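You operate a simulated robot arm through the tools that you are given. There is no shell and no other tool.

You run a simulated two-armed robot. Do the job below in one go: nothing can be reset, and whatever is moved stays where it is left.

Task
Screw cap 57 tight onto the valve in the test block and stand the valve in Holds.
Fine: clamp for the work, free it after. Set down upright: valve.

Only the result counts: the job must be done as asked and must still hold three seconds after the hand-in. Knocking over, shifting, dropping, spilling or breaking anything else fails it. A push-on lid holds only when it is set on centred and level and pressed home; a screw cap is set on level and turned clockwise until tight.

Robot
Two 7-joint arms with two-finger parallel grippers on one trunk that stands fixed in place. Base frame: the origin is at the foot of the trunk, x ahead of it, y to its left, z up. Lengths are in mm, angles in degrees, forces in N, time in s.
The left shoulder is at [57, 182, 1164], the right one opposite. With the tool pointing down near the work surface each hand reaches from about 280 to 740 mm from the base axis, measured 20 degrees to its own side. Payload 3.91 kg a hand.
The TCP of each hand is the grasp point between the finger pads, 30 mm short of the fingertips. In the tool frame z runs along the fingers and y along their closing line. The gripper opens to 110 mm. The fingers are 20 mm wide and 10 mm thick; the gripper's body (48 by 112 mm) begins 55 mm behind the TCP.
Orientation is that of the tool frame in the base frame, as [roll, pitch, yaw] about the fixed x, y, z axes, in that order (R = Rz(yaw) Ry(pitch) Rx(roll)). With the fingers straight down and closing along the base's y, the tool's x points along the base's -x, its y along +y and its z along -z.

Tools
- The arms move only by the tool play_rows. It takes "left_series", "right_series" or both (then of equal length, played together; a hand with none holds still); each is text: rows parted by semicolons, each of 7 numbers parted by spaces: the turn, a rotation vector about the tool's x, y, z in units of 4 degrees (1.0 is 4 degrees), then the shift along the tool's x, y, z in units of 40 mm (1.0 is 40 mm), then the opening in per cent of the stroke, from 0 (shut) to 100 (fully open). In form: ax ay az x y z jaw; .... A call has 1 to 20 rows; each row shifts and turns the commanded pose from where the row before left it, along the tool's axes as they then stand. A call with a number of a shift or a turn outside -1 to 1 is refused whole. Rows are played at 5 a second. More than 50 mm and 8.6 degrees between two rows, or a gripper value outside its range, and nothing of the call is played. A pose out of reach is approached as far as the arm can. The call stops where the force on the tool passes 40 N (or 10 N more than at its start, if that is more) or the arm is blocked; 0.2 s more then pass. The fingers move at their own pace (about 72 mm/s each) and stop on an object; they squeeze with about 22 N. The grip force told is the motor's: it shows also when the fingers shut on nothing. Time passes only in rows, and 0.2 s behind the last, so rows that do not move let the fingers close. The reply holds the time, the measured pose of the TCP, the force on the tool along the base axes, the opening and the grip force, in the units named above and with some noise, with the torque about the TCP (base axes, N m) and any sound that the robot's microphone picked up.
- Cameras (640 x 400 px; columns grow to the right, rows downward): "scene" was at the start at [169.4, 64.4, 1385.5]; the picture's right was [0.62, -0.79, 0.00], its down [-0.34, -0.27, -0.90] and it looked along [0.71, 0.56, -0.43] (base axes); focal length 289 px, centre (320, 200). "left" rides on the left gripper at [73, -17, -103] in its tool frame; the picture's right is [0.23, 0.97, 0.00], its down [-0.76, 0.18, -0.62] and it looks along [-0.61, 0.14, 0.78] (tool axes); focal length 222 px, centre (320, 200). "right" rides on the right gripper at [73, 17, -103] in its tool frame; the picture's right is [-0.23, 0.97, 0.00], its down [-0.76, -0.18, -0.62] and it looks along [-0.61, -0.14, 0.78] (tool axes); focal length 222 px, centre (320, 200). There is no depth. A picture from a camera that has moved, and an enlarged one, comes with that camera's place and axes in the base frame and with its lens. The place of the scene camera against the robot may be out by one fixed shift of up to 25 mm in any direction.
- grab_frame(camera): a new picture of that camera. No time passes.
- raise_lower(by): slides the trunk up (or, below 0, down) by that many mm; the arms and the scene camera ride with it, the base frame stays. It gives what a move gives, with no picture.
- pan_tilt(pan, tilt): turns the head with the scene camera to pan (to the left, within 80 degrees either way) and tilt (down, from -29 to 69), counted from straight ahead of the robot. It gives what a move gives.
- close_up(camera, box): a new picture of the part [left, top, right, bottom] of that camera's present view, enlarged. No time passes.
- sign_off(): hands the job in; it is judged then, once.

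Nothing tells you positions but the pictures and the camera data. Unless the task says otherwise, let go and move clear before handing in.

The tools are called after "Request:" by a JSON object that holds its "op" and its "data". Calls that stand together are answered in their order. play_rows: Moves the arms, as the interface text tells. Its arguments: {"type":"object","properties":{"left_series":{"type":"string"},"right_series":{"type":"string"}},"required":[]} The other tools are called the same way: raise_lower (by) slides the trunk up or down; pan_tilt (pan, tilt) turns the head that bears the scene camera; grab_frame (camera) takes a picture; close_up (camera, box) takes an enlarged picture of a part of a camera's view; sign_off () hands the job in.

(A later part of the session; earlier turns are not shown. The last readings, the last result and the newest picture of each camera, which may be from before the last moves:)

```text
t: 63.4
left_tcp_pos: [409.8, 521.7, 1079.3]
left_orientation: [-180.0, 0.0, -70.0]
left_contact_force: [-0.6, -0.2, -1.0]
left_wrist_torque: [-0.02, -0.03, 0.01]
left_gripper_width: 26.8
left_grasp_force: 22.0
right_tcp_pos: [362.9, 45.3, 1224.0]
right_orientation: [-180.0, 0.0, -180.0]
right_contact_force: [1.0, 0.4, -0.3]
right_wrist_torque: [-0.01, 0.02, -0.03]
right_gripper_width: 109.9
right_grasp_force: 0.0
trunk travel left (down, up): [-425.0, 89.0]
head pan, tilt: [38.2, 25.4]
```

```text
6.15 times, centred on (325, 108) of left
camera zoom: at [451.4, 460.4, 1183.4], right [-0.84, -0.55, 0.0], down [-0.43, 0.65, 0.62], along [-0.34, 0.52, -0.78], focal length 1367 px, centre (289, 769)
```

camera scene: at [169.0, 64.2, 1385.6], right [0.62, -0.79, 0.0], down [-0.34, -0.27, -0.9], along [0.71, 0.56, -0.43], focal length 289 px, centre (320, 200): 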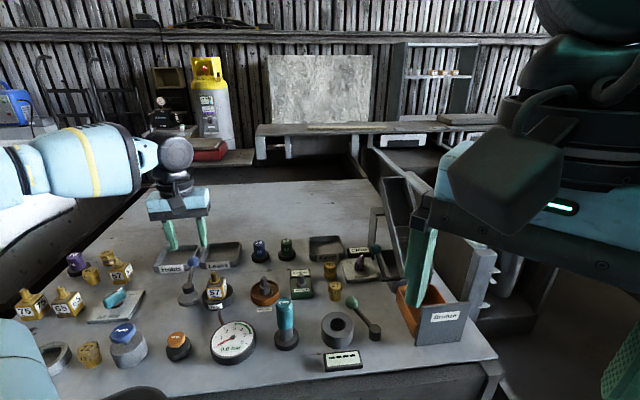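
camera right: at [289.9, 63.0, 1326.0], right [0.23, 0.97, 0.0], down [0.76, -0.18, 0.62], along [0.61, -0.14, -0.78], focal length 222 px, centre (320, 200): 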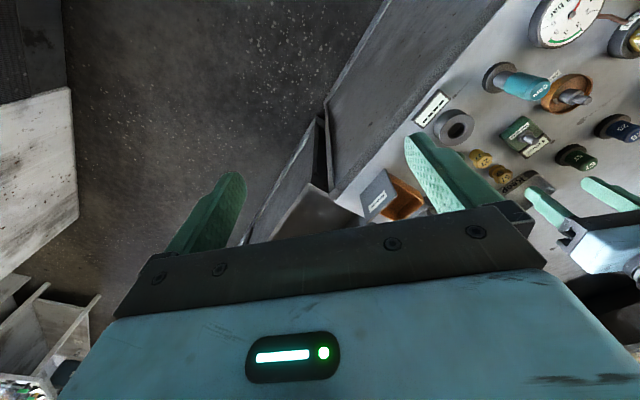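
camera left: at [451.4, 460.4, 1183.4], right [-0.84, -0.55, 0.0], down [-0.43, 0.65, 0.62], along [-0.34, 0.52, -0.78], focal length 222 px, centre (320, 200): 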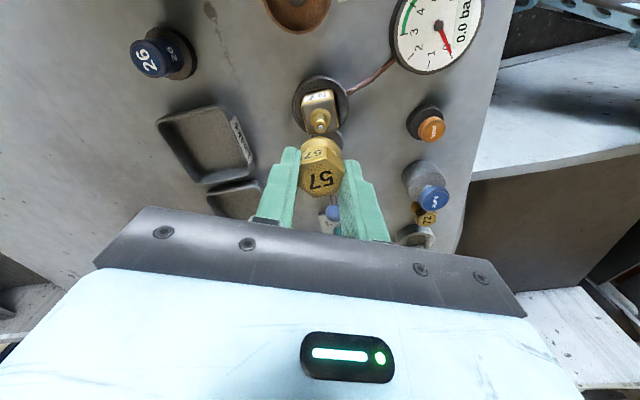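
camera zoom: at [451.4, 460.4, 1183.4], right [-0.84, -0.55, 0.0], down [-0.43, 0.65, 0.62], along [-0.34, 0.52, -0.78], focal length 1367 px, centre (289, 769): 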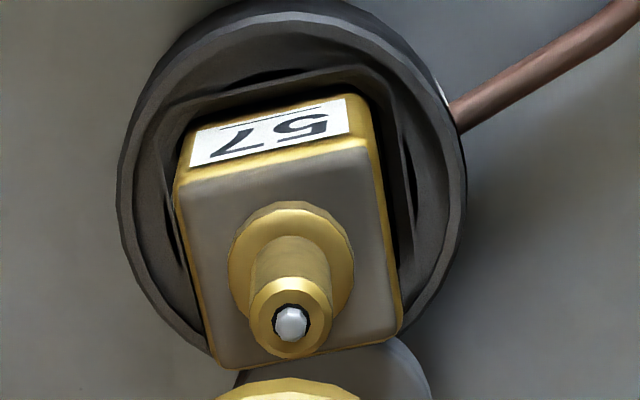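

Alignment is within about 1 mm. I'll make a small correction and lower until the cap is a few millimetres above the stem, then recheck.

Request:
{"op": "play_rows", "data": {"left_series": "0 0 0 0.025 0.022 0.3 0;0 0 0 0 0 0.3 0;0 0 0 0 0 0.3 0;0 0 0 0 0 0.2 0;0 0 0 0 0 0 0;0 0 0 0 0 0 0"}}

Request:
{"op": "close_up", "data": {"camera": "scene", "box": [190, 240, 240, 290]}}

Request:
{"op": "close_up", "data": {"camera": "left", "box": [280, 75, 360, 195]}}

```text
t: 64.8
left_tcp_pos: [411.5, 522.1, 1034.9]
left_orientation: [-179.9, 0.0, -69.9]
left_contact_force: [-1.1, 0.3, -0.5]
left_wrist_torque: [0.03, -0.02, 0.01]
left_gripper_width: 26.6
left_grasp_force: 22.1
right_tcp_pos: [363.2, 44.8, 1222.9]
right_orientation: [-180.0, 0.0, 180.0]
right_contact_force: [-0.6, 0.5, 1.0]
right_wrist_torque: [0.0, 0.04, 0.02]
right_gripper_width: 109.9
right_grasp_force: 0.1
trunk travel left (down, up): [-425.0, 89.0]
head pan, tilt: [38.2, 25.4]
```

```text
8.00 times, centred on (215, 265) of scene
camera zoom: at [169.5, 64.4, 1385.5], right [0.62, -0.79, 0.0], down [-0.34, -0.27, -0.9], along [0.71, 0.56, -0.43], focal length 2309 px, centre (1160, -320)
```

zoom: 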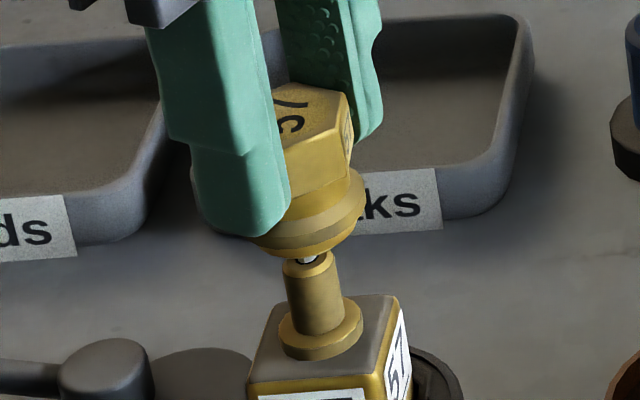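

```text
3.33 times, centred on (320, 135) of left
camera zoom: at [452.0, 460.0, 1138.7], right [-0.84, -0.55, 0.0], down [-0.43, 0.65, 0.62], along [-0.34, 0.52, -0.78], focal length 740 px, centre (320, 417)
```

zoom: 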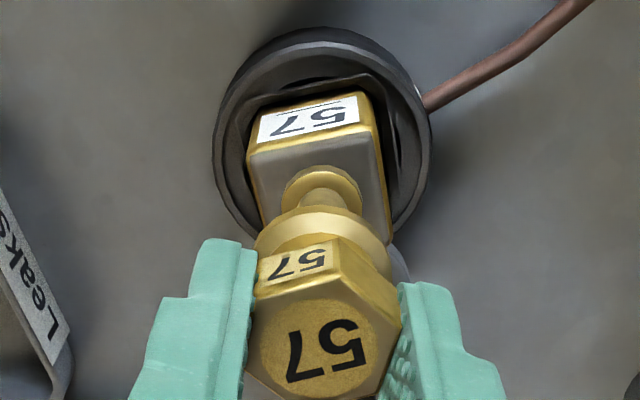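

Request:
{"op": "close_up", "data": {"camera": "scene", "box": [200, 252, 230, 286]}}

Request:
{"op": "close_up", "data": {"camera": "left", "box": [300, 115, 345, 150]}}

```text
11.76 times, centred on (215, 269) of scene
camera zoom: at [169.5, 64.4, 1385.5], right [0.62, -0.79, 0.0], down [-0.34, -0.27, -0.9], along [0.71, 0.56, -0.43], focal length 3395 px, centre (1555, -612)
```

zoom: 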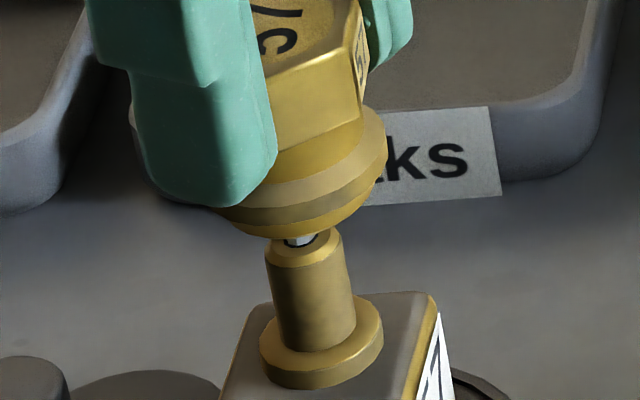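

```text
11.43 times, centred on (322, 132) of left
camera zoom: at [452.0, 460.0, 1138.7], right [-0.84, -0.55, 0.0], down [-0.43, 0.65, 0.62], along [-0.34, 0.52, -0.78], focal length 2538 px, centre (291, 971)
```

zoom: 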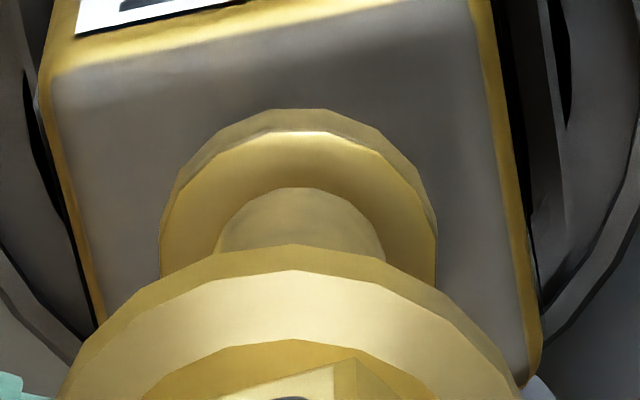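

The cap is aligned with the stem to within about 0.5 mm. I'll nudge 0.6 mm in tool y and lower slowly, watching the force.

Request:
{"op": "play_rows", "data": {"left_series": "0 0 0 0 0.016 0.05 0;0 0 0 0 0 0.05 0;0 0 0 0 0 0.05 0;0 0 0 0 0 0.05 0;0 0 0 0 0 0 0"}}

Request:
{"op": "close_up", "data": {"camera": "scene", "box": [200, 252, 230, 286]}}

```text
t: 66.0
left_tcp_pos: [410.8, 522.2, 1027.7]
left_orientation: [-180.0, 0.0, -69.9]
left_contact_force: [1.1, 0.1, -1.2]
left_wrist_torque: [-0.02, 0.02, 0.02]
left_gripper_width: 26.6
left_grasp_force: 22.3
right_tcp_pos: [363.2, 45.9, 1222.2]
right_orientation: [180.0, 0.0, -180.0]
right_contact_force: [-0.3, -0.2, 0.7]
right_wrist_torque: [0.0, -0.01, -0.01]
right_gripper_width: 110.0
right_grasp_force: 0.1
trunk travel left (down, up): [-425.0, 89.0]
head pan, tilt: [38.2, 25.4]
```

```text
11.76 times, centred on (215, 269) of scene
camera zoom: at [169.4, 64.4, 1385.5], right [0.62, -0.79, 0.0], down [-0.34, -0.27, -0.9], along [0.71, 0.56, -0.43], focal length 3395 px, centre (1555, -612)
```

zoom: 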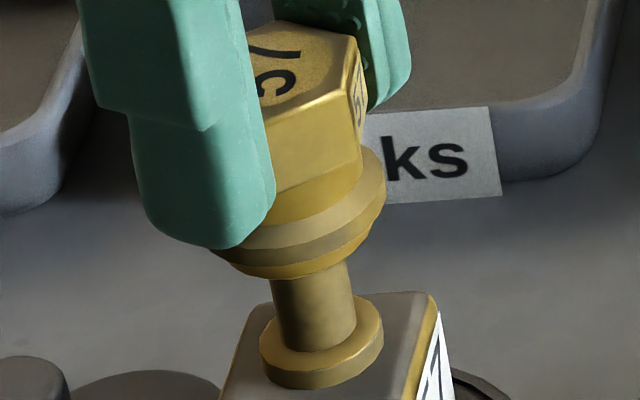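

No contact yet; I'll keep lowering gently.

Request:
{"op": "play_rows", "data": {"left_series": "0 0 0 0 0 0.05 0;0 0 0 0 0 0.05 0;0 0 0 0 0 0.05 0;0 0 0 0 0 0 0"}}

Request:
{"op": "close_up", "data": {"camera": "scene", "box": [200, 252, 230, 286]}}

```text
t: 67.0
left_tcp_pos: [409.1, 520.5, 1023.0]
left_orientation: [-179.8, -0.1, -69.9]
left_contact_force: [0.6, 2.7, 16.6]
left_wrist_torque: [0.16, -0.04, 0.01]
left_gripper_width: 26.8
left_grasp_force: 22.0
right_tcp_pos: [361.5, 45.2, 1224.2]
right_orientation: [179.9, 0.1, -180.0]
right_contact_force: [0.1, 0.5, 0.1]
right_wrist_torque: [-0.01, -0.03, -0.02]
right_gripper_width: 110.0
right_grasp_force: 0.1
trunk travel left (down, up): [-425.0, 89.0]
head pan, tilt: [38.2, 25.4]
```

```text
11.76 times, centred on (215, 269) of scene
camera zoom: at [168.3, 63.4, 1385.8], right [0.62, -0.79, 0.0], down [-0.34, -0.27, -0.9], along [0.71, 0.56, -0.43], focal length 3395 px, centre (1555, -612)
```

zoom: 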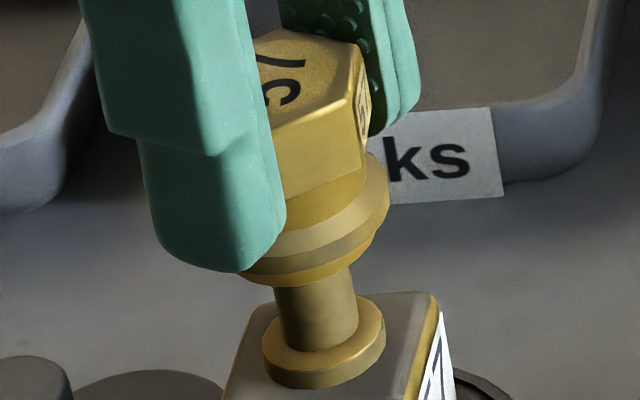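

There is contact at 16.6 N, and the fingers slid a little down on the hex. I'll ease off the load and look at the alignment again.

Request:
{"op": "play_rows", "data": {"left_series": "0 0 0 0 0 -0.03 0;0 0 0 0 0 0 0"}}

Request:
{"op": "close_up", "data": {"camera": "scene", "box": [200, 252, 230, 286]}}

Request:
{"op": "close_up", "data": {"camera": "left", "box": [290, 110, 355, 190]}}

```text
t: 67.6
left_tcp_pos: [409.2, 521.0, 1024.7]
left_orientation: [180.0, -0.1, -69.9]
left_contact_force: [4.0, 3.8, 15.0]
left_wrist_torque: [0.15, -0.16, 0.0]
left_gripper_width: 26.8
left_grasp_force: 21.6
right_tcp_pos: [362.1, 45.8, 1222.5]
right_orientation: [179.9, 0.1, 180.0]
right_contact_force: [0.2, -0.1, -0.1]
right_wrist_torque: [0.0, -0.01, 0.01]
right_gripper_width: 110.1
right_grasp_force: 0.0
trunk travel left (down, up): [-425.0, 89.0]
head pan, tilt: [38.2, 25.4]
```

```text
11.76 times, centred on (215, 269) of scene
camera zoom: at [169.1, 63.7, 1385.6], right [0.62, -0.79, 0.0], down [-0.34, -0.27, -0.9], along [0.71, 0.56, -0.43], focal length 3395 px, centre (1555, -612)
```

zoom: 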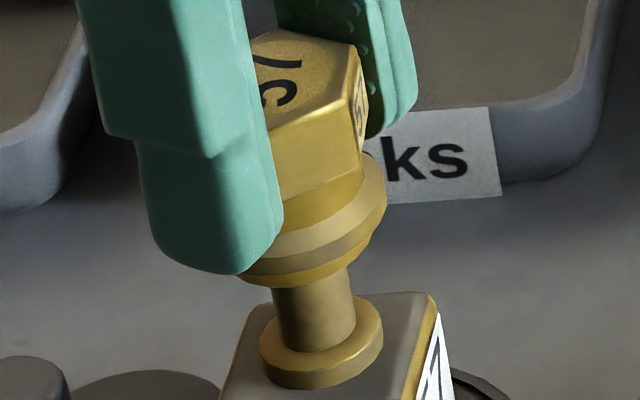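

```text
5.00 times, centred on (322, 150) of left
camera zoom: at [449.6, 458.2, 1126.8], right [-0.84, -0.55, 0.0], down [-0.43, 0.65, 0.62], along [-0.34, 0.52, -0.78], focal length 1111 px, centre (308, 450)
```

zoom: 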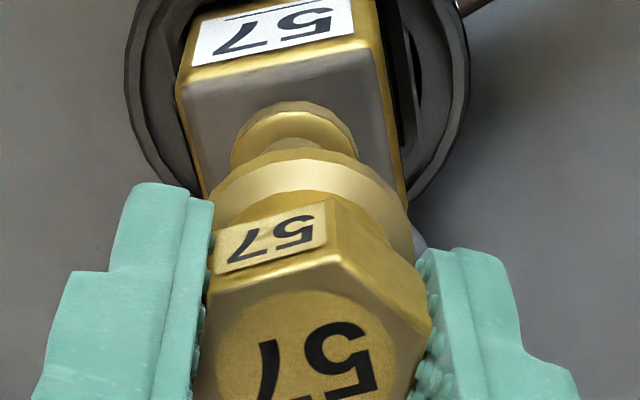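

The lateral force shows the cap wants to move slightly towards +x, +y; I'll shift about 1.5 mm that way and re-check the forces.

Request:
{"op": "play_rows", "data": {"left_series": "0 0 0 -0.015 -0.045 -0.03 0;0 0 0 0 0 0 0"}}

```text
t: 68.2
left_tcp_pos: [410.0, 522.4, 1023.3]
left_orientation: [179.9, 0.0, -69.9]
left_contact_force: [-0.2, -2.4, 5.5]
left_wrist_torque: [-0.06, 0.05, 0.0]
left_gripper_width: 26.4
left_grasp_force: 22.5
right_tcp_pos: [361.5, 45.0, 1222.6]
right_orientation: [179.9, 0.2, -180.0]
right_contact_force: [0.0, 0.0, 0.0]
right_wrist_torque: [0.03, -0.03, 0.0]
right_gripper_width: 110.1
right_grasp_force: 0.0
trunk travel left (down, up): [-425.0, 89.0]
head pan, tilt: [38.2, 25.4]
```

The load is now light (5.5 N) and nearly centred. I'll begin turning clockwise with a gentle downward feed.

Request:
{"op": "play_rows", "data": {"left_series": "0 0 1 0 0 0.005 0;0 0 1 0 0 0.005 0;0 0 1 0 0 0.005 0;0 0 1 0 0 0.005 0;0 0 1 0 0 0.005 0;0 0 1 0 0 0.005 0;0 0 1 0 0 0.005 0;0 0 1 0 0 0.005 0;0 0 1 0 0 0.005 0;0 0 1 0 0 0.005 0"}}

Request:
{"op": "close_up", "data": {"camera": "scene", "box": [200, 252, 230, 286]}}

```text
t: 70.4
left_tcp_pos: [411.1, 522.5, 1024.7]
left_orientation: [-180.0, 0.1, -109.9]
left_contact_force: [0.8, 0.4, 8.6]
left_wrist_torque: [0.04, -0.02, 0.03]
left_gripper_width: 26.5
left_grasp_force: 22.0
right_tcp_pos: [362.3, 47.0, 1223.6]
right_orientation: [179.8, 0.1, -180.0]
right_contact_force: [0.4, 0.4, 0.0]
right_wrist_torque: [0.03, 0.05, -0.02]
right_gripper_width: 110.0
right_grasp_force: 0.0
trunk travel left (down, up): [-425.0, 89.0]
head pan, tilt: [38.2, 25.4]
```

```text
11.76 times, centred on (215, 269) of scene
camera zoom: at [169.0, 63.7, 1385.7], right [0.62, -0.79, 0.0], down [-0.34, -0.27, -0.9], along [0.71, 0.56, -0.43], focal length 3395 px, centre (1555, -612)
```

zoom: 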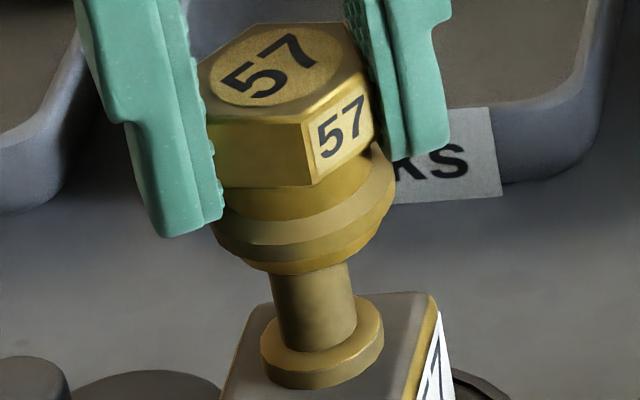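

Request:
{"op": "close_up", "data": {"camera": "scene", "box": [205, 255, 229, 270]}}

Request:
{"op": "close_up", "data": {"camera": "left", "box": [280, 100, 360, 190]}}

```text
16.00 times, centred on (217, 262) of scene
camera zoom: at [169.0, 63.7, 1385.7], right [0.62, -0.79, 0.0], down [-0.34, -0.27, -0.9], along [0.71, 0.56, -0.43], focal length 4618 px, centre (1968, -800)
```

zoom: 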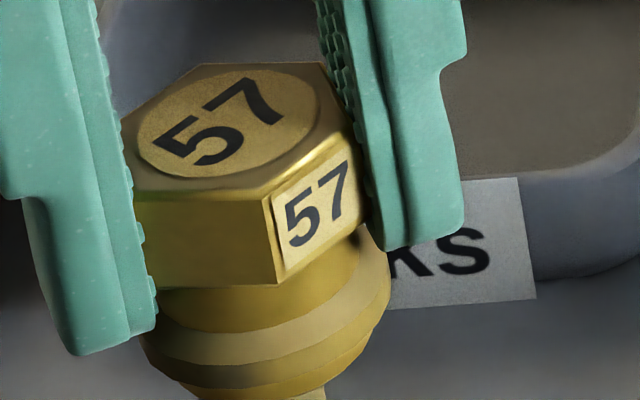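

```text
4.44 times, centred on (320, 145) of left
camera zoom: at [401.9, 448.3, 1126.7], right [-0.99, 0.12, 0.0], down [0.09, 0.78, 0.62], along [0.08, 0.62, -0.78], focal length 987 px, centre (320, 444)
```

zoom: 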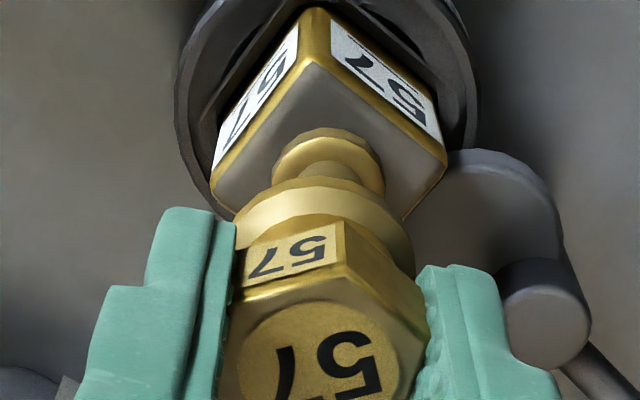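

The cap looks level (hex edges parallel to the stem). I'll continue turning clockwise under light pressure.

Request:
{"op": "play_rows", "data": {"left_series": "0 0 1 0 0 0.002 0;0 0 1 0 0 0.002 0;0 0 1 0 0 0.002 0;0 0 1 0 0 0.002 0;0 0 1 0 0 0.002 0;0 0 1 0 0 0.002 0;0 0 1 0 0 0.002 0;0 0 1 0 0 0.002 0;0 0 1 0 0 0.002 0;0 0 1 0 0 0.002 0;0 0 1 0 0 0.002 0;0 0 1 0 0 0.002 0;0 0 1 0 0 0.002 0;0 0 1 0 0 0.002 0;0 0 1 0 0 0.002 0;0 0 1 0 0 0.002 0;0 0 1 0 0 0.002 0;0 0 1 0 0 0.002 0;0 0 1 0 0 0.002 0;0 0 1 0 0 0.002 0"}}

Request:
{"op": "close_up", "data": {"camera": "scene", "box": [200, 252, 230, 286]}}

Request:
{"op": "close_up", "data": {"camera": "left", "box": [280, 100, 360, 190]}}

```text
t: 74.6
left_tcp_pos: [410.1, 522.6, 1021.3]
left_orientation: [-179.9, 0.0, 170.0]
left_contact_force: [-0.8, -0.9, 14.1]
left_wrist_torque: [-0.03, 0.05, 0.09]
left_gripper_width: 26.3
left_grasp_force: 22.0
right_tcp_pos: [361.5, 45.0, 1223.2]
right_orientation: [179.9, 0.1, -179.9]
right_contact_force: [-0.1, 0.4, 0.7]
right_wrist_torque: [-0.01, 0.01, 0.01]
right_gripper_width: 110.1
right_grasp_force: 0.0
trunk travel left (down, up): [-425.0, 89.0]
head pan, tilt: [38.2, 25.4]
```

```text
11.76 times, centred on (215, 269) of scene
camera zoom: at [168.4, 63.1, 1385.7], right [0.62, -0.79, 0.0], down [-0.34, -0.27, -0.9], along [0.71, 0.56, -0.43], focal length 3395 px, centre (1555, -612)
```

zoom: 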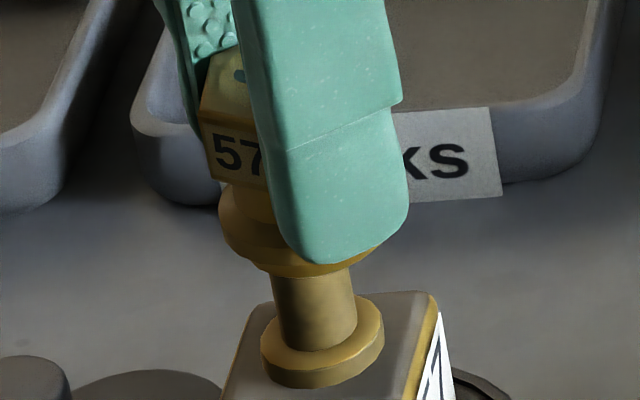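

```text
4.44 times, centred on (320, 145) of left
camera zoom: at [336.4, 517.5, 1124.6], right [-0.05, 1.0, 0.0], down [0.78, 0.04, 0.62], along [0.62, 0.03, -0.78], focal length 987 px, centre (320, 444)
```

zoom: 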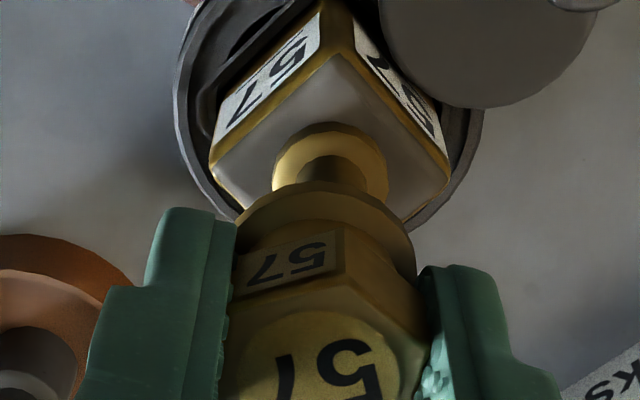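

Request:
{"op": "play_rows", "data": {"left_series": "0 0 1 0 0 0 0;0 0 1 0 0 0 0;0 0 1 0 0 0 0;0 0 1 0 0 0 0;0 0 1 0 0 0 0;0 0 1 0 0 0 0;0 0 1 0 0 0 0;0 0 1 0 0 0 0;0 0 1 0 0 0 0;0 0 1 0 0 0 0;0 0 1 0 0 0 0;0 0 1 0 0 0 0;0 0 1 0 0 0 0;0 0 1 0 0 0 0;0 0 1 0 0 0 0;0 0 1 0 0 0 0;0 0 1 0 0 0 0;0 0 1 0 0 0 0;0 0 1 0 0 0 0;0 0 1 0 0 0 0"}}

Request:
{"op": "close_up", "data": {"camera": "scene", "box": [200, 252, 230, 286]}}

Request:
{"op": "close_up", "data": {"camera": "left", "box": [280, 100, 360, 190]}}

```text
t: 78.8
left_tcp_pos: [410.0, 520.2, 1021.8]
left_orientation: [-179.9, 0.1, 90.0]
left_contact_force: [-0.2, 0.0, 12.0]
left_wrist_torque: [0.03, 0.07, 0.02]
left_gripper_width: 26.7
left_grasp_force: 21.8
right_tcp_pos: [363.6, 45.5, 1223.6]
right_orientation: [179.9, 0.1, 180.0]
right_contact_force: [-0.1, 0.4, 0.4]
right_wrist_torque: [0.02, 0.0, 0.04]
right_gripper_width: 110.0
right_grasp_force: 0.0
trunk travel left (down, up): [-425.0, 89.0]
head pan, tilt: [38.2, 25.4]
```

```text
11.76 times, centred on (215, 269) of scene
camera zoom: at [168.5, 63.3, 1385.7], right [0.62, -0.79, 0.0], down [-0.34, -0.27, -0.9], along [0.71, 0.56, -0.43], focal length 3395 px, centre (1555, -612)
```

zoom: 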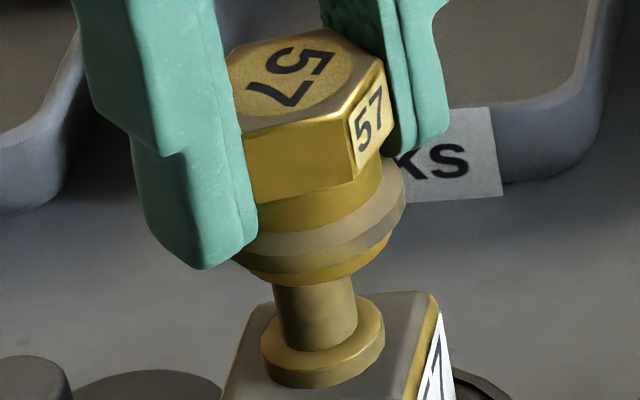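

```text
4.44 times, centred on (320, 145) of left
camera zoom: at [393.7, 593.3, 1124.5], right [0.97, 0.23, 0.0], down [0.18, -0.76, 0.62], along [0.14, -0.61, -0.78], focal length 987 px, centre (320, 444)
```

zoom: 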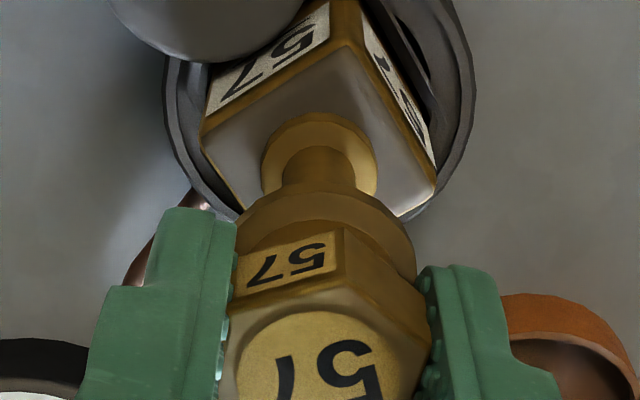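

The cap is off-centre and tilting because its axis is about 2 mm off the TCP, so it swings as the hand turns. I'll take it off, set it down on a clear spot near (500, 512) to level it, and regrip it centred.

Request:
{"op": "play_rows", "data": {"left_series": "0 0 0 0 0 -0.1 0;0 0 0 0 0 -0.2 0;0 0 0 0 0 -0.3 0;0 0 0 0 0 -0.5 0;0 0 0 -0.075 0.75 0 0;0 0 0 -0.075 0.75 0 0;0 0 0 -0.075 0.75 0 0;0 0 -1 0 0 0 0;0 0 -1 0 0 0 0;0 0 -1 0 0 0 0;0 0 -1 0 0 0 0;0 0 -1 0 0 0 0;0 0 -1 0 0 0 0;0 0 -1 0 0 0 0;0 0 -1 0 0 0 0;0 0 -1 0 0 0 0;0 0 -1 0 0 0 0;0 0 -1 0 0 0 0;0 0 -1 0 0 0 0;0 0 -1 0 0 0 0"}}

Request:
{"op": "close_up", "data": {"camera": "scene", "box": [180, 210, 300, 300]}}

Request:
{"op": "grab_frame", "data": {"camera": "left"}}

```text
t: 83.0
left_tcp_pos: [501.1, 513.9, 1066.2]
left_orientation: [-180.0, 0.0, 142.2]
left_contact_force: [0.9, 0.2, -0.4]
left_wrist_torque: [-0.02, 0.01, 0.0]
left_gripper_width: 26.6
left_grasp_force: 22.4
right_tcp_pos: [363.1, 46.2, 1221.9]
right_orientation: [180.0, 0.1, 180.0]
right_contact_force: [-0.2, 0.7, -0.6]
right_wrist_torque: [-0.01, -0.03, 0.03]
right_gripper_width: 110.1
right_grasp_force: 0.0
trunk travel left (down, up): [-425.0, 89.0]
head pan, tilt: [38.2, 25.4]
```

```text
4.44 times, centred on (240, 255) of scene
camera zoom: at [169.5, 64.4, 1385.5], right [0.62, -0.79, 0.0], down [-0.34, -0.27, -0.9], along [0.71, 0.56, -0.43], focal length 1283 px, centre (676, -44)
```

zoom: 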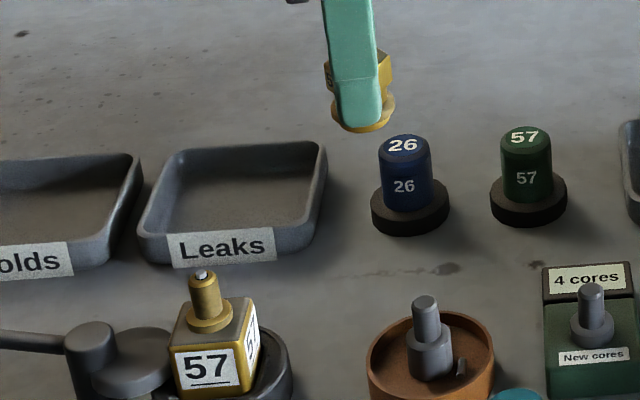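

```text
taken
camera left: at [434.0, 544.3, 1167.6], right [0.42, 0.91, 0.0], down [0.71, -0.33, 0.62], along [0.57, -0.26, -0.78], focal length 222 px, centre (320, 200)
```

left: 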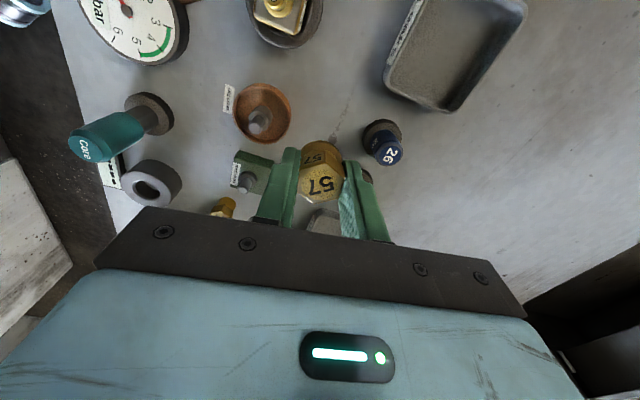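

The spot is clear; I'll shift the set-down point to about (512, 525) for more finger room, and rotate to a far counter-clockwise yaw (−30) for a long screwing stroke.

Request:
{"op": "play_rows", "data": {"left_series": "0 0 -1 0 0 0 0;0 0 -1 0 0 0 0;0 0 -1 0 0 0 0;0 0 -1 0 0 0 0;0 0 -1 0 0 0 0;0 0 -1 0 0 0 0;0 0 -1 0 0 0 0;0 0 -1 0 0 0 0;0 0 -1 0 0 0 0;0 0 -1 0 0 0 0;0 0 -1 0 0 0 0;0 0 -1 0 0 0 0;0 0 -1 0 0 0 0;0 0 -1 0 0 0 0;0 0 -1 0 0 0 0;0 0 -1 0 0 0 0;0 0 -1 0 0 0 0;0 0 -1 0 0 0 0;0 0 -1 0 0 0 0;0 0 -1 0 0 0 0"}}

Request:
{"op": "play_rows", "data": {"left_series": "0 0 -1 0 0 0 0;0 0 -1 0 0 0 0;0 0 -1 0 0 0 0;0 0 -1 0 0 0 0;0 0 -1 0 0 0 0;0 0 -1 0 0 0 0;0 0 -1 0 0 0 0;0 0 -1 0 0 0 0;0 0 -1 0 0 0 0;0 0 -1 0 0 0 0;0 0 -1 0 0 0 0;0 0 -1 0 0 0 0;0 0 -1 0 0 0 0;0 0 -1 0 0 0 0;0 0 -1 0 0 0 0;0 0 -1 0 0 0 0;0 0 -1 0 0 0 0;0 0 -1 0 0 0 0;0 0 -1 0 0 0 0;0 0 -1 0 0 0 0"}}

Request:
{"op": "play_rows", "data": {"left_series": "0 0 -1 0 0 0 0;0 0 -1 0 0 0 0;0 0 -1 0 0 0 0;0 0 -1 0 0 0 0;0 0 -1 0 0 0 0;0 0 -1 0 0 0 0;0 0 -1 0 0 0 0;0 0 0 0.11 -0.41 0 0;0 0 0 0 0 0.7 0;0 0 0 0 0 0.7 0;0 0 0 0 0 0.7 0;0 0 0 0 0 0.4 0;0 0 0 0 0 0 0"}}

Request:
{"op": "close_up", "data": {"camera": "scene", "box": [200, 220, 320, 300]}}

Request:
{"op": "grab_frame", "data": {"camera": "left"}}

```text
t: 87.2
left_tcp_pos: [501.0, 514.0, 1065.6]
left_orientation: [180.0, 0.0, -137.7]
left_contact_force: [0.2, -0.5, 0.1]
left_wrist_torque: [0.0, -0.03, -0.01]
left_gripper_width: 26.6
left_grasp_force: 22.0
right_tcp_pos: [363.2, 45.8, 1222.0]
right_orientation: [179.9, 0.0, -179.9]
right_contact_force: [-0.8, -0.2, 0.1]
right_wrist_torque: [0.0, -0.03, -0.02]
right_gripper_width: 110.1
right_grasp_force: 0.2
trunk travel left (down, up): [-425.0, 89.0]
head pan, tilt: [38.2, 25.4]
```

```text
t: 91.4
left_tcp_pos: [500.7, 514.6, 1063.5]
left_orientation: [-180.0, 0.0, -57.9]
left_contact_force: [-0.7, -0.6, -0.1]
left_wrist_torque: [0.0, 0.02, -0.04]
left_gripper_width: 26.7
left_grasp_force: 21.6
right_tcp_pos: [363.1, 46.9, 1221.8]
right_orientation: [180.0, 0.1, -180.0]
right_contact_force: [-0.5, -0.1, 0.5]
right_wrist_torque: [-0.01, 0.0, -0.03]
right_gripper_width: 110.0
right_grasp_force: 0.1
trunk travel left (down, up): [-425.0, 89.0]
head pan, tilt: [38.2, 25.4]
```

```text
t: 94.2
left_tcp_pos: [511.9, 525.8, 964.4]
left_orientation: [-179.9, -0.1, -29.9]
left_contact_force: [-0.2, 0.3, -0.8]
left_wrist_torque: [0.01, 0.01, 0.0]
left_gripper_width: 26.7
left_grasp_force: 22.2
right_tcp_pos: [362.6, 45.3, 1223.3]
right_orientation: [-180.0, 0.1, -180.0]
right_contact_force: [0.4, 0.6, -0.9]
right_wrist_torque: [-0.04, 0.01, -0.01]
right_gripper_width: 110.2
right_grasp_force: 0.0
trunk travel left (down, up): [-425.0, 89.0]
head pan, tilt: [38.2, 25.4]
```

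```text
5.00 times, centred on (260, 260) of scene
camera zoom: at [169.4, 64.3, 1385.5], right [0.62, -0.79, 0.0], down [-0.34, -0.27, -0.9], along [0.71, 0.56, -0.43], focal length 1443 px, centre (620, -100)
```

zoom: 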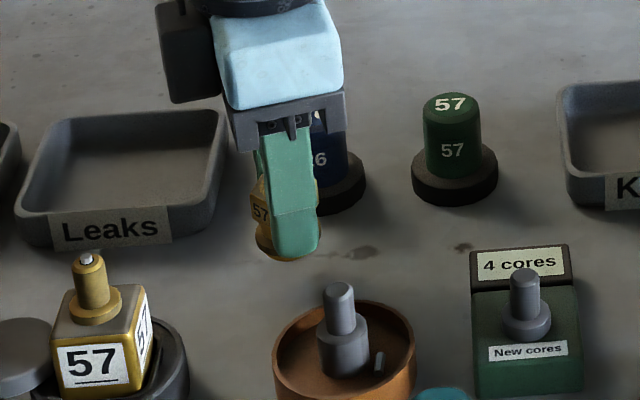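

```text
taken
camera left: at [583.7, 503.3, 1067.1], right [-0.29, -0.96, 0.0], down [-0.75, 0.23, 0.62], along [-0.6, 0.18, -0.78], focal length 222 px, centre (320, 200)
```

left: 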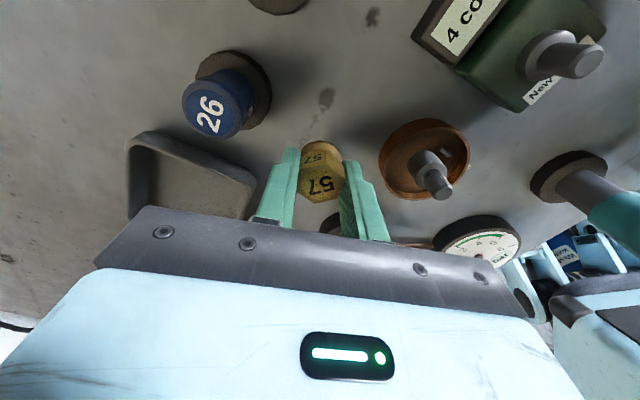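

Request:
{"op": "play_rows", "data": {"left_series": "0 0 0 0 0 0.1 0;0 0 0 0 0 0.1 0;0 0 0 0 0 0.05 0;0 0 0 0 0 0 0"}}

Request:
{"op": "play_rows", "data": {"left_series": "0 0 0 0 0 0.05 0;0 0 0 0 0 0.05 0;0 0 0 0 0 0 0"}}

```text
t: 95.2
left_tcp_pos: [513.6, 525.7, 953.6]
left_orientation: [-180.0, 0.0, -29.9]
left_contact_force: [-0.2, 0.2, -1.0]
left_wrist_torque: [-0.01, -0.01, 0.01]
left_gripper_width: 26.6
left_grasp_force: 22.2
right_tcp_pos: [363.2, 46.5, 1222.5]
right_orientation: [179.9, 0.0, -180.0]
right_contact_force: [-0.5, -0.3, -1.1]
right_wrist_torque: [0.0, -0.01, 0.02]
right_gripper_width: 109.8
right_grasp_force: 0.1
trunk travel left (down, up): [-425.0, 89.0]
head pan, tilt: [38.2, 25.4]
```

```text
t: 96.0
left_tcp_pos: [514.1, 525.3, 951.0]
left_orientation: [180.0, 0.0, -30.0]
left_contact_force: [1.0, -0.4, -2.2]
left_wrist_torque: [-0.01, -0.01, 0.0]
left_gripper_width: 26.4
left_grasp_force: 21.2
right_tcp_pos: [363.3, 45.5, 1223.3]
right_orientation: [179.9, 0.0, 180.0]
right_contact_force: [-0.3, 0.3, 1.0]
right_wrist_torque: [-0.02, -0.01, -0.02]
right_gripper_width: 110.0
right_grasp_force: 0.1
trunk travel left (down, up): [-425.0, 89.0]
head pan, tilt: [38.2, 25.4]
```

Request:
{"op": "play_rows", "data": {"left_series": "0 0 0 0 0 0.05 0;0 0 0 0 0 0.05 0;0 0 0 0 0 0 0"}}

Request:
{"op": "close_up", "data": {"camera": "scene", "box": [235, 240, 285, 290]}}

```text
t: 96.8
left_tcp_pos: [514.0, 526.4, 946.7]
left_orientation: [179.9, -0.1, -29.8]
left_contact_force: [-0.2, -0.9, 0.9]
left_wrist_torque: [0.03, 0.0, -0.02]
left_gripper_width: 26.2
left_grasp_force: 22.1
right_tcp_pos: [362.3, 46.3, 1222.8]
right_orientation: [179.9, 0.1, 180.0]
right_contact_force: [-0.8, 1.0, -0.2]
right_wrist_torque: [-0.01, -0.02, 0.03]
right_gripper_width: 110.0
right_grasp_force: 0.0
trunk travel left (down, up): [-425.0, 89.0]
head pan, tilt: [38.2, 25.4]
```

```text
8.00 times, centred on (260, 265) of scene
camera zoom: at [169.3, 64.4, 1385.5], right [0.62, -0.79, 0.0], down [-0.34, -0.27, -0.9], along [0.71, 0.56, -0.43], focal length 2309 px, centre (800, -320)
```

zoom: 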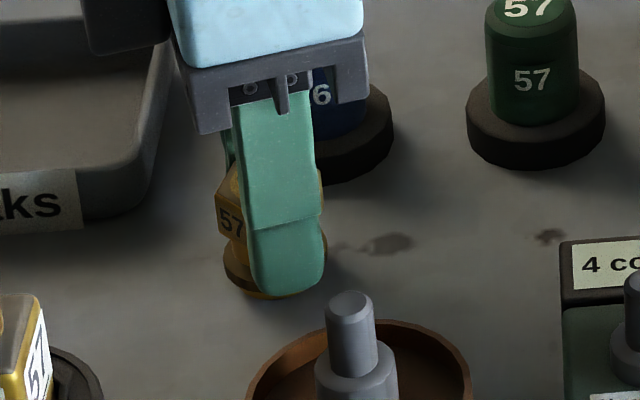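

Request:
{"op": "play_rows", "data": {"left_series": "0 0 0 0 0 0.05 0;0 0 0 0 0 0.05 0;0 0 0 0 0 0 0"}}

```text
t: 97.6
left_tcp_pos: [514.3, 525.2, 946.0]
left_orientation: [-179.5, -0.4, -30.0]
left_contact_force: [-3.5, 7.6, 33.0]
left_wrist_torque: [0.27, 0.23, -0.03]
left_gripper_width: 26.8
left_grasp_force: 21.9
right_tcp_pos: [359.8, 44.6, 1223.0]
right_orientation: [179.9, 0.2, -180.0]
right_contact_force: [0.3, 0.7, -0.2]
right_wrist_torque: [0.02, 0.03, 0.02]
right_gripper_width: 110.1
right_grasp_force: 0.0
trunk travel left (down, up): [-425.0, 89.0]
head pan, tilt: [38.2, 25.4]
```

The cap is pressed flat on the table. I'll ease off, open the fingers and look at the cap.

Request:
{"op": "play_rows", "data": {"left_series": "0 0 0 0 0 -0.06 0;0 0 0 0 0 0 0;0 0 0 0 0 0 10;0 0 0 0 0 0 25;0 0 0 0 0 0 40;0 0 0 0 0 0 40;0 0 0 0 0 -0.3 40;0 0 0 0 0 -0.7 40;0 0 0 0 0 -0.5 40;0 0 0 0 0 0 40"}}

Request:
{"op": "close_up", "data": {"camera": "scene", "box": [235, 240, 285, 290]}}

Request:
{"op": "grab_frame", "data": {"camera": "left"}}

Request:
{"op": "close_up", "data": {"camera": "left", "box": [290, 105, 350, 165]}}

```text
t: 99.8
left_tcp_pos: [512.0, 525.2, 1005.3]
left_orientation: [-180.0, 0.0, -30.0]
left_contact_force: [-0.3, 0.0, -0.1]
left_wrist_torque: [0.03, 0.0, -0.01]
left_gripper_width: 43.8
left_grasp_force: 0.0
right_tcp_pos: [363.6, 46.6, 1222.5]
right_orientation: [180.0, 0.0, 180.0]
right_contact_force: [-0.2, -0.8, 0.4]
right_wrist_torque: [0.0, -0.01, 0.01]
right_gripper_width: 109.7
right_grasp_force: 0.0
trunk travel left (down, up): [-425.0, 89.0]
head pan, tilt: [38.2, 25.4]
```

```text
8.00 times, centred on (260, 265) of scene
camera zoom: at [169.6, 64.6, 1385.4], right [0.62, -0.79, 0.0], down [-0.34, -0.27, -0.9], along [0.71, 0.56, -0.43], focal length 2309 px, centre (800, -320)
```

zoom: 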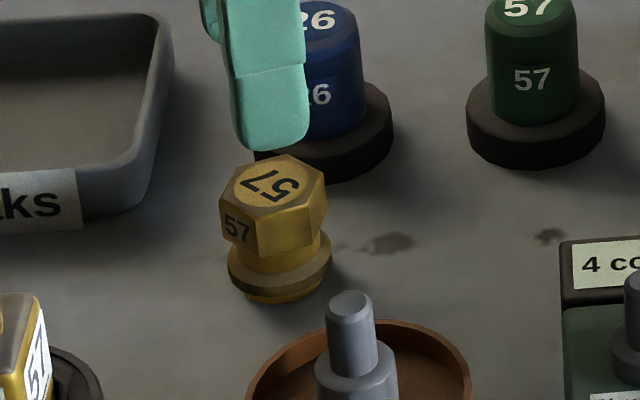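

```text
taken
camera left: at [584.1, 504.4, 1108.3], right [-0.29, -0.96, 0.0], down [-0.75, 0.23, 0.62], along [-0.6, 0.18, -0.78], focal length 222 px, centre (320, 200)
```

left: 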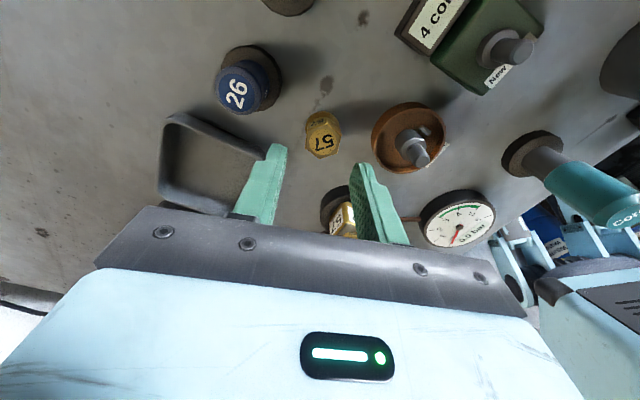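

```text
6.67 times, centred on (320, 135) of left
camera zoom: at [584.1, 504.4, 1108.3], right [-0.29, -0.96, 0.0], down [-0.75, 0.23, 0.62], along [-0.6, 0.18, -0.78], focal length 1481 px, centre (320, 633)
```

zoom: 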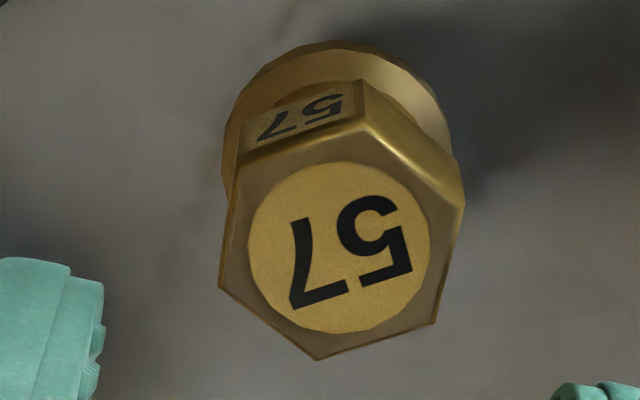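

The cap stands level at about tool offset (0, +2). I'll go down and centre it mechanically on the TCP by squeezing it from two directions 60° apart.

Request:
{"op": "play_rows", "data": {"left_series": "0 0 0 0 0.047 0.4 40;0 0 0 0 0 0.5 40;0 0 0 0 0 0.3 40;0 0 0 0 0 0.2 40;0 0 0 0 0 0 40;0 0 0 0 0 0 25;0 0 0 0 0 0 10;0 0 0 0 0 0 0;0 0 0 0 0 0 0"}}

Request:
{"op": "close_up", "data": {"camera": "scene", "box": [235, 240, 285, 290]}}

Request:
{"op": "close_up", "data": {"camera": "left", "box": [280, 100, 360, 190]}}

```text
t: 101.8
left_tcp_pos: [511.9, 522.9, 949.2]
left_orientation: [-179.9, 0.0, -29.9]
left_contact_force: [0.1, 0.3, -0.7]
left_wrist_torque: [-0.04, 0.02, 0.0]
left_gripper_width: 26.7
left_grasp_force: 21.8
right_tcp_pos: [363.1, 45.0, 1223.4]
right_orientation: [-180.0, 0.0, 180.0]
right_contact_force: [-0.4, -0.3, -0.1]
right_wrist_torque: [0.02, 0.03, -0.01]
right_gripper_width: 109.9
right_grasp_force: 0.0
trunk travel left (down, up): [-425.0, 89.0]
head pan, tilt: [38.2, 25.4]
```

```text
8.00 times, centred on (260, 265) of scene
camera zoom: at [169.4, 64.4, 1385.5], right [0.62, -0.79, 0.0], down [-0.34, -0.27, -0.9], along [0.71, 0.56, -0.43], focal length 2309 px, centre (800, -320)
```

zoom: 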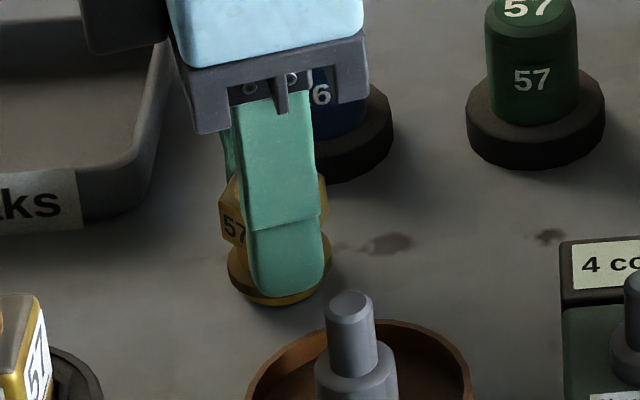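

```text
4.44 times, centred on (320, 145) of left
camera zoom: at [582.8, 501.7, 1052.3], right [-0.29, -0.96, 0.0], down [-0.75, 0.23, 0.62], along [-0.6, 0.18, -0.78], focal length 987 px, centre (320, 444)
```

zoom: 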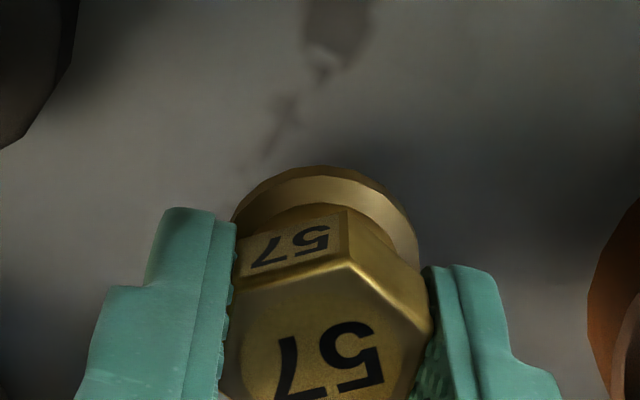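

Request:
{"op": "play_rows", "data": {"left_series": "0 0 0 0 0 0 20;0 0 0 0 0 0 36;0 0 1 0 0 0 36;0 0 1 0 0 0 36;0 0 1 0 0 0 36;0 0 1 0 0 0 36;0 0 1 0 0 0 36;0 0 1 0 0 0 36;0 0 1 0 0 0 36;0 0 1 0 0 0 36;0 0 1 0 0 0 36;0 0 1 0 0 0 36;0 0 1 0 0 0 36;0 0 1 0 0 0 36;0 0 1 0 0 0 36;0 0 1 0 0 0 36;0 0 1 0 0 0 36;0 0 0 0 0 0 36;0 0 0 0 0 0 20"}}

Request:
{"op": "play_rows", "data": {"left_series": "0 0 0 0 0 0 0;0 0 0 0 0 0 0;0 0 0 0 0 0 0;0 0 0 0 0 0 20;0 0 0 0 0 0 36;0 0 -1 0 0 0 36;0 0 -1 0 0 0 36;0 0 -1 0 0 0 36;0 0 -1 0 0 0 36;0 0 -1 0 0 0 36;0 0 -1 0 0 0 36;0 0 -1 0 0 0 36;0 0 -1 0 0 0 36;0 0 -1 0 0 0 36;0 0 -1 0 0 0 36;0 0 -1 0 0 0 36;0 0 -1 0 0 0 36;0 0 -1 0 0 0 36;0 0 -1 0 0 0 36;0 0 -1 0 0 0 36"}}

Request:
{"op": "play_rows", "data": {"left_series": "0 0 0 0 0 0 20;0 0 0 0 0 0 0;0 0 0 0 0 0 0;0 0 0 0 0 0 0"}}

Request:
{"op": "close_up", "data": {"camera": "left", "box": [280, 100, 360, 190]}}

```text
t: 105.8
left_tcp_pos: [512.1, 523.3, 948.7]
left_orientation: [180.0, -0.1, -90.0]
left_contact_force: [-0.7, 0.3, 0.2]
left_wrist_torque: [0.02, 0.0, 0.01]
left_gripper_width: 26.8
left_grasp_force: 22.4
right_tcp_pos: [363.0, 46.1, 1222.2]
right_orientation: [-179.9, 0.0, -179.9]
right_contact_force: [-0.1, -0.1, 0.1]
right_wrist_torque: [0.02, 0.01, 0.01]
right_gripper_width: 110.1
right_grasp_force: 0.0
trunk travel left (down, up): [-425.0, 89.0]
head pan, tilt: [38.2, 25.4]
```

```text
t: 110.0
left_tcp_pos: [512.5, 523.5, 949.7]
left_orientation: [179.9, -0.1, -29.9]
left_contact_force: [0.5, -0.9, 0.0]
left_wrist_torque: [-0.03, 0.0, 0.04]
left_gripper_width: 39.7
left_grasp_force: 0.1
right_tcp_pos: [362.6, 46.0, 1223.1]
right_orientation: [180.0, 0.0, -180.0]
right_contact_force: [-1.0, -0.2, 0.6]
right_wrist_torque: [0.03, -0.01, -0.01]
right_gripper_width: 110.2
right_grasp_force: 0.1
trunk travel left (down, up): [-425.0, 89.0]
head pan, tilt: [38.2, 25.4]
```

```text
t: 111.0
left_tcp_pos: [511.6, 523.6, 949.0]
left_orientation: [180.0, 0.0, -29.9]
left_contact_force: [-0.3, -0.2, -0.6]
left_wrist_torque: [-0.04, -0.05, -0.04]
left_gripper_width: 26.7
left_grasp_force: 21.4
right_tcp_pos: [361.6, 45.7, 1222.4]
right_orientation: [179.9, 0.0, 180.0]
right_contact_force: [0.7, -0.5, -0.4]
right_wrist_torque: [0.01, 0.01, 0.01]
right_gripper_width: 109.9
right_grasp_force: 0.1
trunk travel left (down, up): [-425.0, 89.0]
head pan, tilt: [38.2, 25.4]
```

```text
4.44 times, centred on (320, 145) of left
camera zoom: at [583.2, 501.6, 1052.1], right [-0.29, -0.96, 0.0], down [-0.75, 0.23, 0.62], along [-0.6, 0.18, -0.78], focal length 987 px, centre (320, 444)
```

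zoom: 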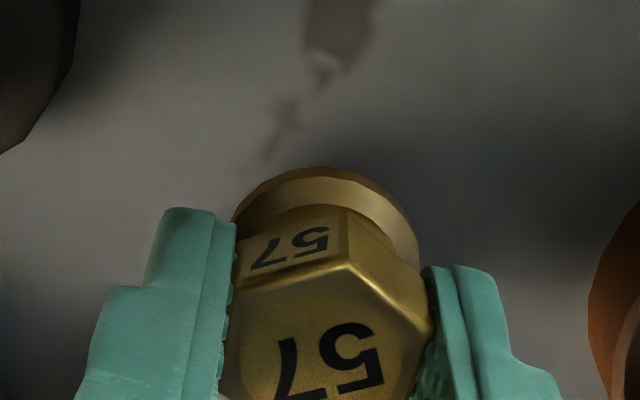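

The cap image barely changed between squeezes, so it is now centred on the TCP. I'll take a calibration close-up in this state, then lift gently.

Request:
{"op": "close_up", "data": {"camera": "left", "box": [290, 135, 350, 205]}}

Request:
{"op": "play_rows", "data": {"left_series": "0 0 0 0 0 -0.05 0;0 0 0 0 0 -0.05 0;0 0 0 0 0 -0.1 0;0 0 0 0 0 -0.15 0;0 0 0 0 0 -0.2 0;0 0 0 0 0 -0.3 0;0 0 0 0 0 -0.4 0;0 0 0 0 0 -0.5 0;0 0 0 0 0 -0.5 0;0 0 0 0 0 -0.5 0;0 0 0 0 0 -0.3 0;0 0 0 0 0 0 0"}}

Request:
{"op": "close_up", "data": {"camera": "left", "box": [290, 135, 350, 205]}}

```text
5.71 times, centred on (320, 170) of left
camera zoom: at [583.2, 501.6, 1052.1], right [-0.29, -0.96, 0.0], down [-0.75, 0.23, 0.62], along [-0.6, 0.18, -0.78], focal length 1269 px, centre (320, 371)
```

zoom: 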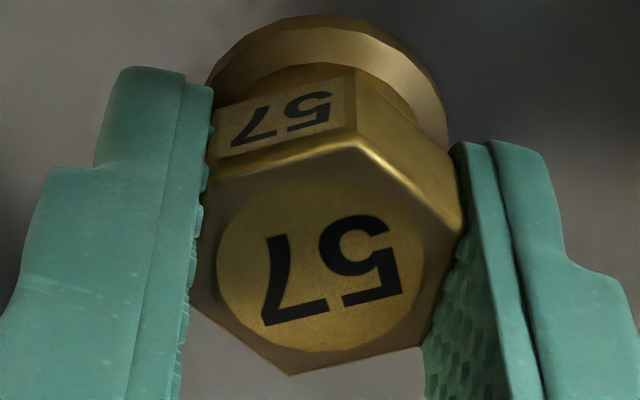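

```text
t: 113.6
left_tcp_pos: [511.8, 523.1, 1073.2]
left_orientation: [-179.9, 0.1, -29.9]
left_contact_force: [-0.2, 0.3, -1.2]
left_wrist_torque: [0.0, 0.01, 0.01]
left_gripper_width: 26.5
left_grasp_force: 22.1
right_tcp_pos: [362.3, 45.1, 1222.9]
right_orientation: [-180.0, -0.1, -180.0]
right_contact_force: [-0.3, -0.2, -1.0]
right_wrist_torque: [0.01, -0.04, -0.03]
right_gripper_width: 110.0
right_grasp_force: 0.0
trunk travel left (down, up): [-425.0, 89.0]
head pan, tilt: [38.2, 25.4]
```

```text
5.71 times, centred on (320, 170) of left
camera zoom: at [583.8, 501.5, 1175.6], right [-0.29, -0.96, 0.0], down [-0.75, 0.23, 0.62], along [-0.6, 0.18, -0.78], focal length 1269 px, centre (320, 371)
```

zoom: 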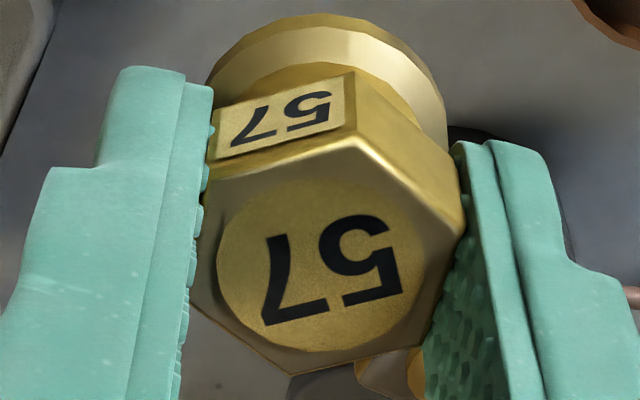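

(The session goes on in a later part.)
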